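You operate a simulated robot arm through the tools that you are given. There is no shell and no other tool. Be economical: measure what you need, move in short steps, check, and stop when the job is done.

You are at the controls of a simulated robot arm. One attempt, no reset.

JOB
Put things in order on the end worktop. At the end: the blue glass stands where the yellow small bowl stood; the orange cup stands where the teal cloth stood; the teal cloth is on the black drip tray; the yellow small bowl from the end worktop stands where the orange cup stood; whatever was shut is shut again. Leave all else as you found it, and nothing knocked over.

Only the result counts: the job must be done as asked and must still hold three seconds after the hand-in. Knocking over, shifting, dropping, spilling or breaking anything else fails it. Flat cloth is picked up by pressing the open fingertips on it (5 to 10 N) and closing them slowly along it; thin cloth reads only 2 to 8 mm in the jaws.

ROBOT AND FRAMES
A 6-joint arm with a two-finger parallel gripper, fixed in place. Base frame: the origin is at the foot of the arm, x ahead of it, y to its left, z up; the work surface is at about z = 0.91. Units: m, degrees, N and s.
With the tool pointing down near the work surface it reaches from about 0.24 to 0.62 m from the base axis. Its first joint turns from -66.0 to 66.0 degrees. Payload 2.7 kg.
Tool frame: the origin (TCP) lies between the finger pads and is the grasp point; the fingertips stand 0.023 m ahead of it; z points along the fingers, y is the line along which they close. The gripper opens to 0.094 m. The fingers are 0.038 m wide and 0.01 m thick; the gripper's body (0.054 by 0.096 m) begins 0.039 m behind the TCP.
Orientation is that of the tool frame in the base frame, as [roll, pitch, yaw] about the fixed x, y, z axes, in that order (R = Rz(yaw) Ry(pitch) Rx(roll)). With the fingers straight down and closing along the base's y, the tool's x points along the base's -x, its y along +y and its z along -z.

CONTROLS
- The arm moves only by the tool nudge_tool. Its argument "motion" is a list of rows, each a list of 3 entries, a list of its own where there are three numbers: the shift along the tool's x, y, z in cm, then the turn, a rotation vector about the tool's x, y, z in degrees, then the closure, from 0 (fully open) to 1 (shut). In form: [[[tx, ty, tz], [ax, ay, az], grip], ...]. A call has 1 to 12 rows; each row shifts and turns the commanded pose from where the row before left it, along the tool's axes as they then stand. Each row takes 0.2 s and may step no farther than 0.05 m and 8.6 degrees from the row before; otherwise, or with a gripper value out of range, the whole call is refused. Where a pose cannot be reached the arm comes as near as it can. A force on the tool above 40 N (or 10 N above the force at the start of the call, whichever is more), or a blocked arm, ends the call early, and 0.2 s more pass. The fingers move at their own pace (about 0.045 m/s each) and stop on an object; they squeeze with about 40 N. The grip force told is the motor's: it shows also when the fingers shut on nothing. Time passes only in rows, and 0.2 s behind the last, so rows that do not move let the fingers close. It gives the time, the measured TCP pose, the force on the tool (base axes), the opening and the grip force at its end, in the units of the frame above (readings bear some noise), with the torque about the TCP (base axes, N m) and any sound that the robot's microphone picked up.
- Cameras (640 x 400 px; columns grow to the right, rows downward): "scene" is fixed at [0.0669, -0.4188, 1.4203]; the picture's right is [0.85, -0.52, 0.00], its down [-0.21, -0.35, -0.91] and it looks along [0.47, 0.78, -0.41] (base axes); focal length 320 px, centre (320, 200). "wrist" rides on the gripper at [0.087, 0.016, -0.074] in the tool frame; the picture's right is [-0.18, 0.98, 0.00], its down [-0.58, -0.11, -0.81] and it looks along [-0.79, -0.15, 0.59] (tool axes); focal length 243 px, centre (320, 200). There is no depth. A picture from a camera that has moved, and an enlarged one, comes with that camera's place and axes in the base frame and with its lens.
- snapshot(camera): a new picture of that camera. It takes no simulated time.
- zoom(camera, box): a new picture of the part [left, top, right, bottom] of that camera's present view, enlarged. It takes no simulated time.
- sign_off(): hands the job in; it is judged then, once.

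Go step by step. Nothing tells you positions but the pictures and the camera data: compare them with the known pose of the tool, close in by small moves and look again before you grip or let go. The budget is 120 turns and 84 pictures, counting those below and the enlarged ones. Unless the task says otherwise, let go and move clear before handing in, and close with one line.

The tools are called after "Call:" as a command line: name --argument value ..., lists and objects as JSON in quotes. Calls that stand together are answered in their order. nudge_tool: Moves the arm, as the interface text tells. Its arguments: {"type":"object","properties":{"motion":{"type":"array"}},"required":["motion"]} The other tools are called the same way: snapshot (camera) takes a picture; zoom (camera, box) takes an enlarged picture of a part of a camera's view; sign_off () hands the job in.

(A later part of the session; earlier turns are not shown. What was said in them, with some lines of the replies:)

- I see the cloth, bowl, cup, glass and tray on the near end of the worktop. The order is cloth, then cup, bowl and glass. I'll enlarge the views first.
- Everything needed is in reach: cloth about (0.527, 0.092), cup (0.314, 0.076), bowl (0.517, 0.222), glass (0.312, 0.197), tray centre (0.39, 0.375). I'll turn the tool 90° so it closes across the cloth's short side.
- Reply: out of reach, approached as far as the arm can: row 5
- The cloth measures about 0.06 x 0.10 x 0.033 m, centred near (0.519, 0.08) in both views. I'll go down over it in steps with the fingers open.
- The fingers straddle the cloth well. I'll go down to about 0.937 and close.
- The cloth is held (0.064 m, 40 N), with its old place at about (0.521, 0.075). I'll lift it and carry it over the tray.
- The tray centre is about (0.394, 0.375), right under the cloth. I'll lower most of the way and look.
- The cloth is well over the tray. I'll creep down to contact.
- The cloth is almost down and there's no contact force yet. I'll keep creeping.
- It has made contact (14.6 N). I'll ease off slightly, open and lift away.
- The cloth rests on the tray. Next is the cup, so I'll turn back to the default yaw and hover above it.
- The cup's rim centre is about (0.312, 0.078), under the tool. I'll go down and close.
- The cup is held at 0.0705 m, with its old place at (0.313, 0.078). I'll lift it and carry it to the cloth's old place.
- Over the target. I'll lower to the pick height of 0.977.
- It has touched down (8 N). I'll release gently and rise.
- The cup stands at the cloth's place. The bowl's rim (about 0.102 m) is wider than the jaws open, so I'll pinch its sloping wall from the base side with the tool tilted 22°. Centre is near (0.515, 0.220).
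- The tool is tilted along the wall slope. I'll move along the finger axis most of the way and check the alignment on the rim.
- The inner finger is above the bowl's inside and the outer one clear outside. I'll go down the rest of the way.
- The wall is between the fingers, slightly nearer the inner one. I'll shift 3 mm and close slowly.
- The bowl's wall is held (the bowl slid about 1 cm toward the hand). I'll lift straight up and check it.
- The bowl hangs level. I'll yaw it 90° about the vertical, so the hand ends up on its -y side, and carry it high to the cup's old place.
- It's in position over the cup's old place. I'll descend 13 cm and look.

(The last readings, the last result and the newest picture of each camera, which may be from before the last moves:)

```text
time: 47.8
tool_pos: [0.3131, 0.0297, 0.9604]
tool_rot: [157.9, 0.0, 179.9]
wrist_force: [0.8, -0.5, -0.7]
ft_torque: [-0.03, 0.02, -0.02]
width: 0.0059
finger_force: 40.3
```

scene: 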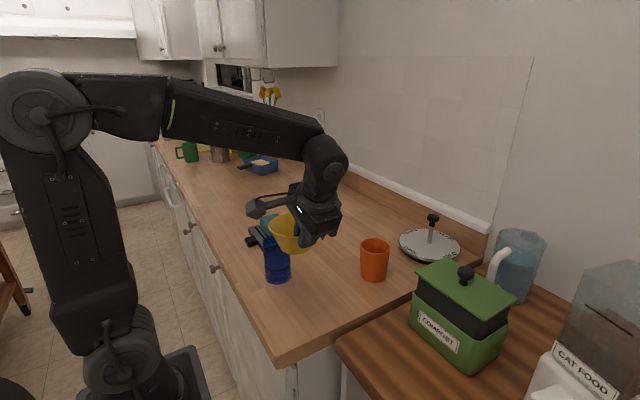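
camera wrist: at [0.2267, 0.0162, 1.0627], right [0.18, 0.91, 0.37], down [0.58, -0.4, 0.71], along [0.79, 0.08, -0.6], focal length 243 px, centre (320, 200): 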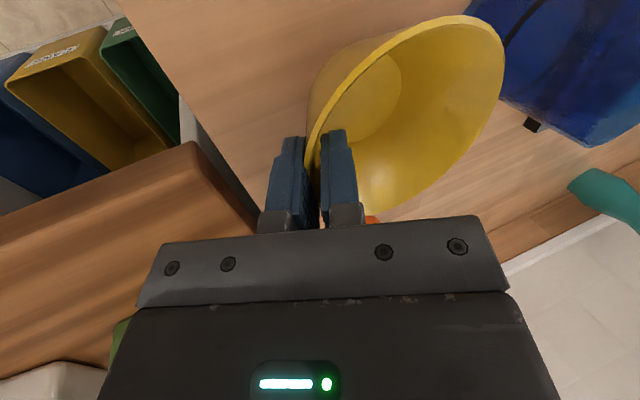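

Call:
nudge_tool --motion '[[[0, -0.08, 0.19], [0, 0, 0], 1], [[0, -0.08, 0.19], [0, 0, 0], 1], [[0, 0, 0], [0, 0, 0], 1]]'

Call:
zoom --camera "scene" --box '[250, 240, 340, 300]'

```text
time: 48.8
tool_pos: [0.3132, 0.029, 0.9595]
tool_rot: [158.0, 0.2, -179.8]
wrist_force: [-3.0, 0.1, 6.0]
ft_torque: [0.09, -0.02, 0.08]
width: 0.0058
finger_force: 40.0
stopped in row 3: the force on the tool passed its limit at 41 N (the readings are from after the stop); the commanded pose is now the measured one
```

```text
6.67 times, centred on (295, 270) of scene
camera zoom: at [0.0668, -0.4188, 1.4203], right [0.85, -0.52, 0.0], down [-0.21, -0.35, -0.91], along [0.47, 0.78, -0.41], focal length 2132 px, centre (487, -267)
```

zoom: 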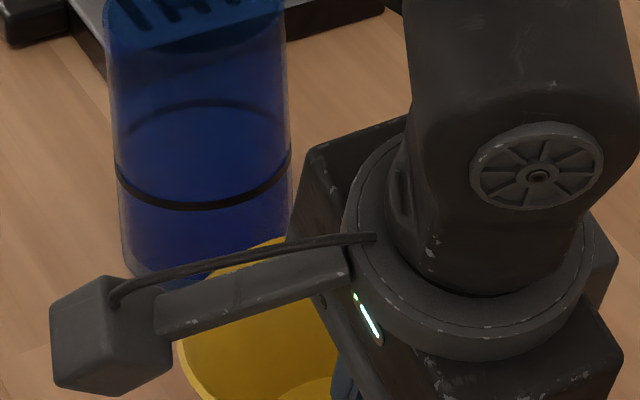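

The bowl has touched down. I'll open a little and back out along the finger axis.

Call:
nudge_tool --motion '[[[0, 0, 0], [0, 0, 0], 0.9], [[0, 0, 0], [0, 0, 0], 0.8], [[0, 0, 0], [0, 0, 0], 0.7], [[0, 0, 0], [0, 0, 0], 0.7], [[0, 0, -1], [0, 0, 0], 0.7], [[0, 0, -2], [0, 0, 0], 0.7], [[0, 0, -3], [0, 0, 0], 0.7], [[0, 0, -3], [0, 0, 0], 0.7], [[0, 0, -4], [0, 0, 0], 0.7], [[0, 0, 0], [0, 0, 0], 0.7]]'

Call:
snapshot --camera "scene"

Call:
snapshot --camera "wrist"

```text
time: 51.0
tool_pos: [0.3129, -0.0208, 1.0786]
tool_rot: [157.9, 0.0, 180.0]
wrist_force: [0.8, -0.7, -0.3]
ft_torque: [0.01, 0.02, 0.05]
width: 0.0281
finger_force: 0.1
```

```text
42 pictures are left
```

scene: 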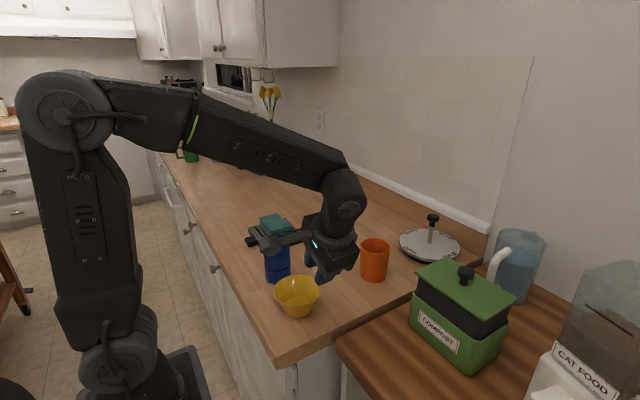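

```text
41 pictures are left
camera wrist: at [0.2258, -0.0331, 1.1536], right [0.18, 0.91, 0.37], down [0.58, -0.4, 0.71], along [0.79, 0.09, -0.6], focal length 243 px, centre (320, 200)
```

wrist: 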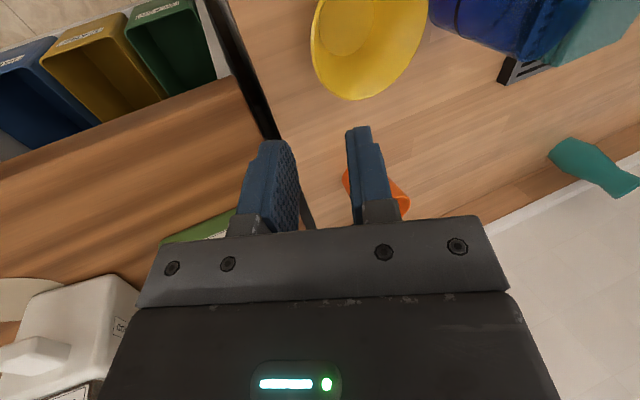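

The bowl stands at the cup's old place. Next is the glass: I'll straighten the tool, open it, rise and hover above it.

Call:
nudge_tool --motion '[[[0, 0, 0], [7.4, 0, 0], 0.4], [[0, 0, 0], [7.3, 0, 0], 0], [[0, 0, 0], [7.3, 0, 0], 0], [[0, 0, -4], [0, 0, 0], 0], [[0, 0, -4], [0, 0, 0], 0], [[0, 4, 0], [0, 0, 0], 0], [[0, 4.5, 0], [0, 0, 0], 0], [[0, 4.5, 0], [0, 0, 0], 0], [[0, 4.5, 0], [0, 0, 0], 0], [[0, 4.2, 0], [0, 0, 0], 0], [[0, 0, 2], [0, 0, 0], 0], [[0, 0, 0], [0, 0, 0], 0]]'

Call:
snapshot --camera "wrist"

Call:
zoom --camera "scene" --box '[230, 200, 410, 320]'

```text
time: 53.6
tool_pos: [0.3141, 0.1965, 1.139]
tool_rot: [179.8, 0.2, -180.0]
wrist_force: [1.2, 1.0, -0.3]
ft_torque: [-0.01, -0.01, -0.01]
width: 0.0939
finger_force: 0.1
```

```text
40 pictures are left
camera wrist: at [0.2265, 0.2134, 1.2122], right [0.18, 0.98, 0.0], down [0.58, -0.11, 0.81], along [0.79, -0.15, -0.59], focal length 243 px, centre (320, 200)
```

wrist: 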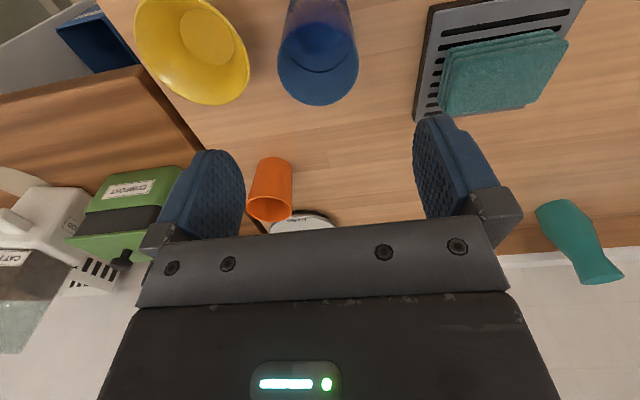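

```text
3.33 times, centred on (320, 260) of scene
camera zoom: at [0.0669, -0.4188, 1.4203], right [0.85, -0.52, 0.0], down [-0.21, -0.35, -0.91], along [0.47, 0.78, -0.41], focal length 1066 px, centre (320, 0)
```

zoom: 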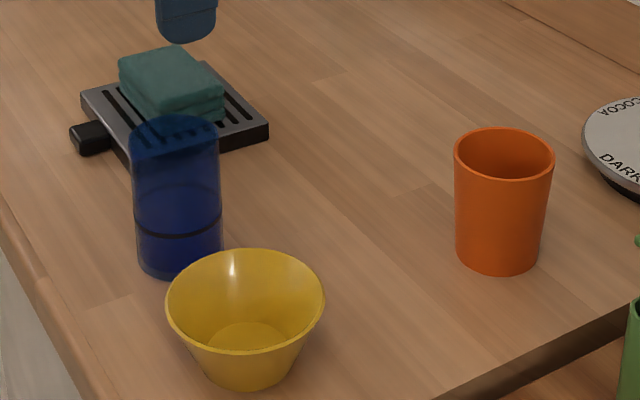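

The glass centre is about (0.311, 0.196), directly below. I'll descend around its upper part.

Call:
nudge_tool --motion '[[[0.3, 0, 4], [0, 0, 0], 0], [[0, 0, 4], [0, 0, 0], 0], [[0, 0, 3], [0, 0, 0], 0], [[0, 0, 1.9], [0, 0, 0], 0], [[0, 0, 0], [0, 0, 0], 0]]'

Call:
snapshot --camera "wrist"

Call:
zoom --camera "scene" --box '[230, 200, 350, 280]'

```text
time: 54.8
tool_pos: [0.3104, 0.1964, 1.0094]
tool_rot: [179.9, 0.2, -179.9]
wrist_force: [0.7, 0.2, 0.1]
ft_torque: [0.01, -0.02, 0.03]
width: 0.0942
finger_force: 0.1
```

```text
38 pictures are left
camera wrist: at [0.2234, 0.213, 1.083], right [0.18, 0.98, 0.0], down [0.58, -0.11, 0.81], along [0.79, -0.15, -0.59], focal length 243 px, centre (320, 200)
```

wrist: 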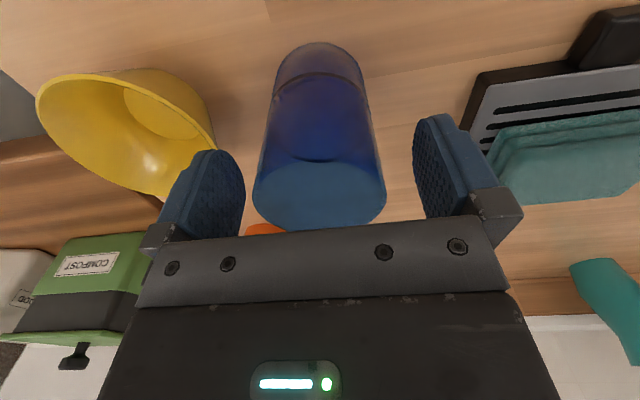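

```text
5.00 times, centred on (290, 240) of scene
camera zoom: at [0.0669, -0.4188, 1.4203], right [0.85, -0.52, 0.0], down [-0.21, -0.35, -0.91], along [0.47, 0.78, -0.41], focal length 1599 px, centre (470, 0)
```

zoom: 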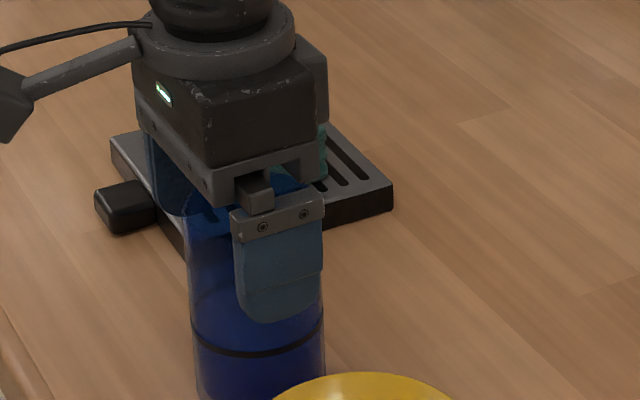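

Call:
nudge_tool --motion '[[[0.3, 0, 0.7], [0, 0, 0], 0], [[0, 0, 0], [0, 0, 0], 0.1], [[0, 0, 0], [0, 0, 0], 0.2], [[0, 0, 0], [0, 0, 0], 0.3], [[0, 0, 0], [0, 0, 0], 0.4], [[0, 0, 0], [0, 0, 0], 0.6], [[0, 0, 0], [0, 0, 0], 0.8], [[0, 0, 0], [0, 0, 0], 1], [[0, 0, 0], [0, 0, 0], 1]]'

Call:
snapshot --camera "wrist"

Call:
zoom --camera "scene" --box '[230, 200, 350, 280]'

```text
time: 56.8
tool_pos: [0.3065, 0.1973, 1.0033]
tool_rot: [179.9, 0.2, 180.0]
wrist_force: [0.3, 0.0, -0.3]
ft_torque: [-0.07, 0.04, 0.01]
width: 0.0632
finger_force: 40.1
```

```text
36 pictures are left
camera wrist: at [0.2203, 0.2133, 1.0767], right [0.18, 0.98, 0.0], down [0.58, -0.11, 0.81], along [0.79, -0.15, -0.59], focal length 243 px, centre (320, 200)
```

wrist: 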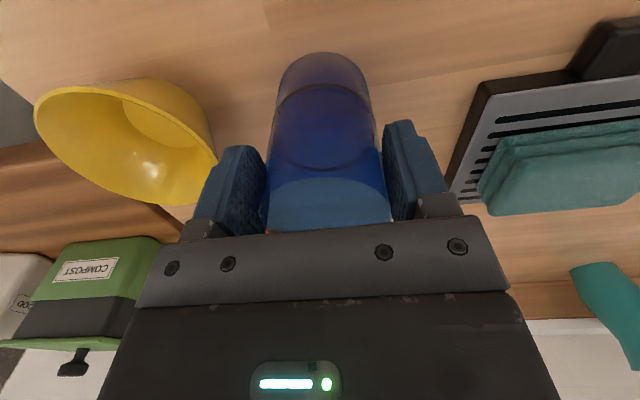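

```text
5.00 times, centred on (290, 240) of scene
camera zoom: at [0.0669, -0.4188, 1.4203], right [0.85, -0.52, 0.0], down [-0.21, -0.35, -0.91], along [0.47, 0.78, -0.41], focal length 1599 px, centre (470, 0)
```

zoom: 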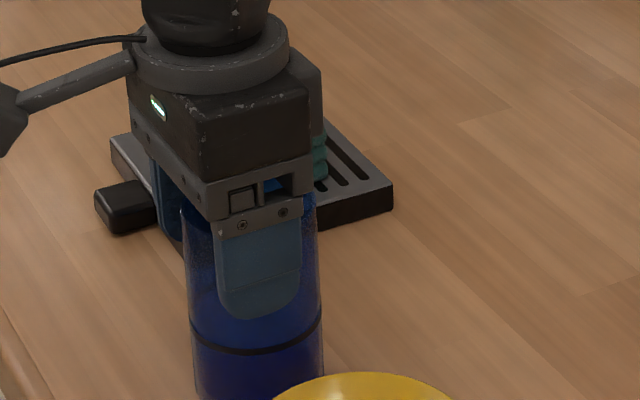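

The glass is held at 0.063 m. In case it holds liquid I'll lift and carry it gently and level towards (0.521, 0.221).

Call:
nudge_tool --motion '[[[0, 0, -0.7], [0, 0, 0], 1], [[0, 0, -1.3], [0, 0, 0], 1], [[0, 0, -1.5], [0, 0, 0], 1], [[0, 0, -1], [0, 0, 0], 1], [[0, 0, -0.5], [0, 0, 0], 1], [[0, 0, 0], [0, 0, 0], 1]]'

Call:
nudge_tool --motion '[[[-0.6, 0, 0], [0, 0, 0], 1], [[-1.2, 0.2, 0], [0, 0, 0], 1], [[-1.9, 0.3, 0], [0, 0, 0], 1], [[-2.4, 0.3, 0], [0, 0, 0], 1], [[-2.6, 0.3, 0], [0, 0, 0], 1], [[-2.6, 0.3, 0], [0, 0, 0], 1], [[-2.6, 0.3, 0], [0, 0, 0], 1], [[-2.4, 0.3, 0], [0, 0, 0], 1], [[-2.1, 0.2, 0], [0, 0, 0], 1], [[-1.6, 0.1, 0], [0, 0, 0], 1], [[-1, 0.1, 0], [0, 0, 0], 1], [[-0.5, 0, 0], [0, 0, 0], 1]]'

Call:
zoom --camera "scene" --box '[230, 160, 410, 280]'

Call:
snapshot --camera "wrist"

```text
time: 58.2
tool_pos: [0.3076, 0.1979, 1.0535]
tool_rot: [180.0, 0.2, 180.0]
wrist_force: [1.0, 0.5, -1.0]
ft_torque: [0.0, 0.02, -0.02]
width: 0.0634
finger_force: 39.8
```

```text
time: 60.8
tool_pos: [0.5236, 0.2218, 1.0529]
tool_rot: [179.8, 0.0, -180.0]
wrist_force: [-0.7, 0.4, -2.3]
ft_torque: [-0.01, 0.02, -0.01]
width: 0.0634
finger_force: 39.7
```

```text
3.33 times, centred on (320, 220) of scene
camera zoom: at [0.067, -0.4188, 1.4203], right [0.85, -0.52, 0.0], down [-0.21, -0.35, -0.91], along [0.47, 0.78, -0.41], focal length 1066 px, centre (320, 133)
```

zoom: 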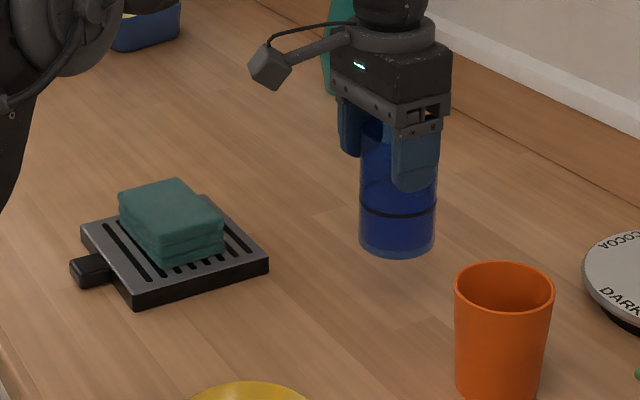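

```text
33 pictures are left
camera wrist: at [0.4359, 0.2372, 1.1273], right [0.18, 0.98, 0.0], down [0.58, -0.11, 0.81], along [0.79, -0.15, -0.59], focal length 243 px, centre (320, 200)
```

wrist: 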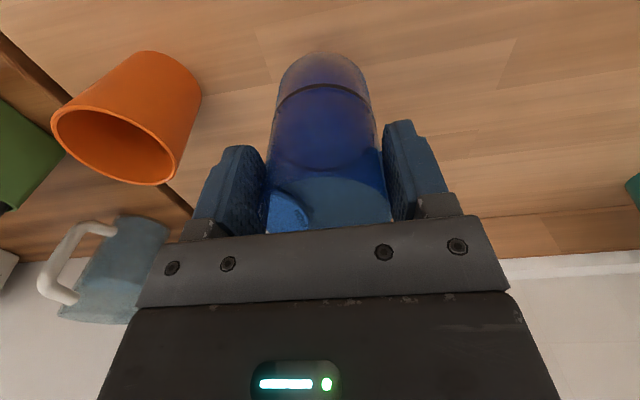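

The glass is over the bowl's old place. I'll trim a few millimetres, lower to just above the surface and compare with the first picture.

Call:
nudge_tool --motion '[[[0.5, -0.1, 1], [0, 0, 0], 1], [[0, 0, 1.5], [0, 0, 0], 1], [[0, 0, 1.2], [0, 0, 0], 1], [[0, 0, 0.5], [0, 0, 0], 1], [[0, 0, 0], [0, 0, 0], 1]]'

Call:
zoom --camera "scene" --box '[230, 200, 410, 320]'

```text
time: 62.0
tool_pos: [0.5177, 0.2199, 1.0121]
tool_rot: [179.9, 0.2, 180.0]
wrist_force: [0.2, 0.1, -1.8]
ft_torque: [-0.01, 0.05, 0.0]
width: 0.0633
finger_force: 40.1
```

```text
3.33 times, centred on (320, 260) of scene
camera zoom: at [0.067, -0.4188, 1.4203], right [0.85, -0.52, 0.0], down [-0.21, -0.35, -0.91], along [0.47, 0.78, -0.41], focal length 1066 px, centre (320, 0)
```

zoom: 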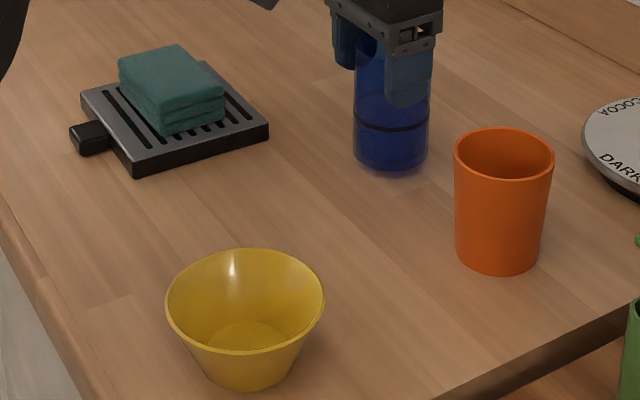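

Lowered further, the base will be within about 5 mm of the bowl's old base. I'll make a small trim and set it down.

Call:
nudge_tool --motion '[[[0.35, 0.15, 0], [0, 0, 0], 1], [[0, 0, 0.4], [0, 0, 0], 1], [[0, 0, 0.3], [0, 0, 0], 1], [[0, 0, 0.15], [0, 0, 0], 1], [[0, 0, 0], [0, 0, 0], 1]]'

```text
time: 63.2
tool_pos: [0.5146, 0.2213, 1.0039]
tool_rot: [179.9, 0.2, 179.9]
wrist_force: [-0.3, -1.6, -2.0]
ft_torque: [-0.03, 0.07, -0.01]
width: 0.0635
finger_force: 40.3
```

Call:
nudge_tool --motion '[[[0, 0, 0.15], [0, 0, 0], 1], [[0, 0, 0.1], [0, 0, 0], 1], [[0, 0, 0], [0, 0, 0], 1]]'

```text
time: 64.0
tool_pos: [0.5158, 0.2221, 1.0026]
tool_rot: [179.8, 0.4, -179.9]
wrist_force: [-4.9, -1.6, 19.5]
ft_torque: [-0.56, 0.33, -0.02]
width: 0.0632
finger_force: 40.2
```

The glass is down (19 N). I'll ease off slightly, release slowly and rise.

Call:
nudge_tool --motion '[[[0, 0, -0.1], [0, 0, 0], 1], [[0, 0, 0], [0, 0, 0], 0.3], [[0, 0, 0], [0, 0, 0], 0.2], [[0, 0, 0], [0, 0, 0], 0.1], [[0, 0, 0], [0, 0, 0], 0], [[0, 0, 0], [0, 0, 0], 0], [[0, 0, -2], [0, 0, 0], 0], [[0, 0, -3], [0, 0, 0], 0], [[0, 0, -4], [0, 0, 0], 0], [[0, 0, -4], [0, 0, 0], 0], [[0, 0, -4], [0, 0, 0], 0], [[0, 0, 0], [0, 0, 0], 0]]'

Call:
snapshot --camera "scene"

Call:
zoom --camera "scene" --box '[230, 200, 410, 320]'

```text
time: 66.6
tool_pos: [0.5126, 0.2219, 1.1708]
tool_rot: [179.8, 0.1, -179.9]
wrist_force: [-0.2, 0.2, -0.6]
ft_torque: [0.01, 0.01, 0.02]
width: 0.0939
finger_force: 0.0
```

```text
31 pictures are left
```

scene: 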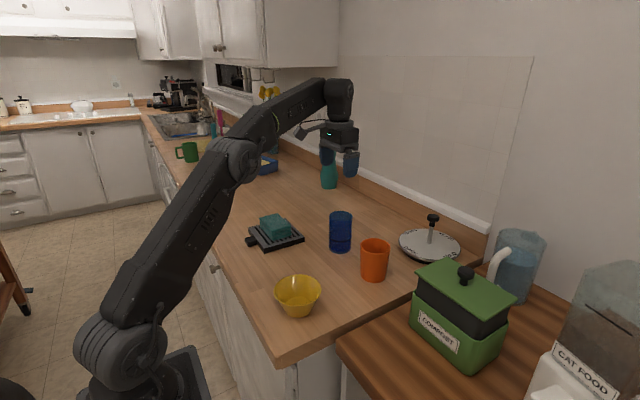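

```text
3.33 times, centred on (320, 260) of scene
camera zoom: at [0.0669, -0.4188, 1.4203], right [0.85, -0.52, 0.0], down [-0.21, -0.35, -0.91], along [0.47, 0.78, -0.41], focal length 1066 px, centre (320, 0)
```

zoom: 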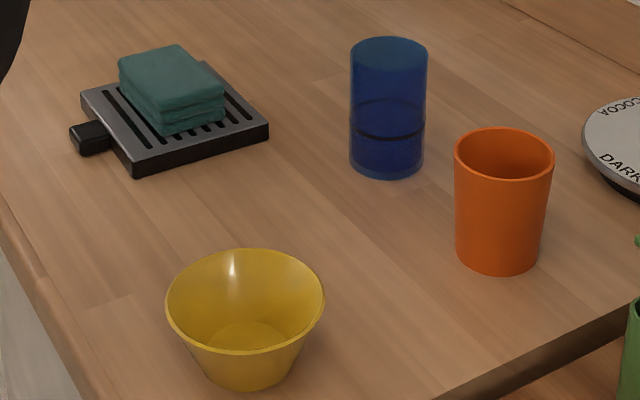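

All four items stand where asked, the tray hasn't moved, nothing was opened, and the arm is clear. I'm handing in.

Call:
sign_off

```text
The job is handed in.
```

The job is done and handed in: the teal cloth is on the drip tray, and the orange cup, yellow bowl and blue glass each stand in their new places, within about 1 cm as judged from the pictures.
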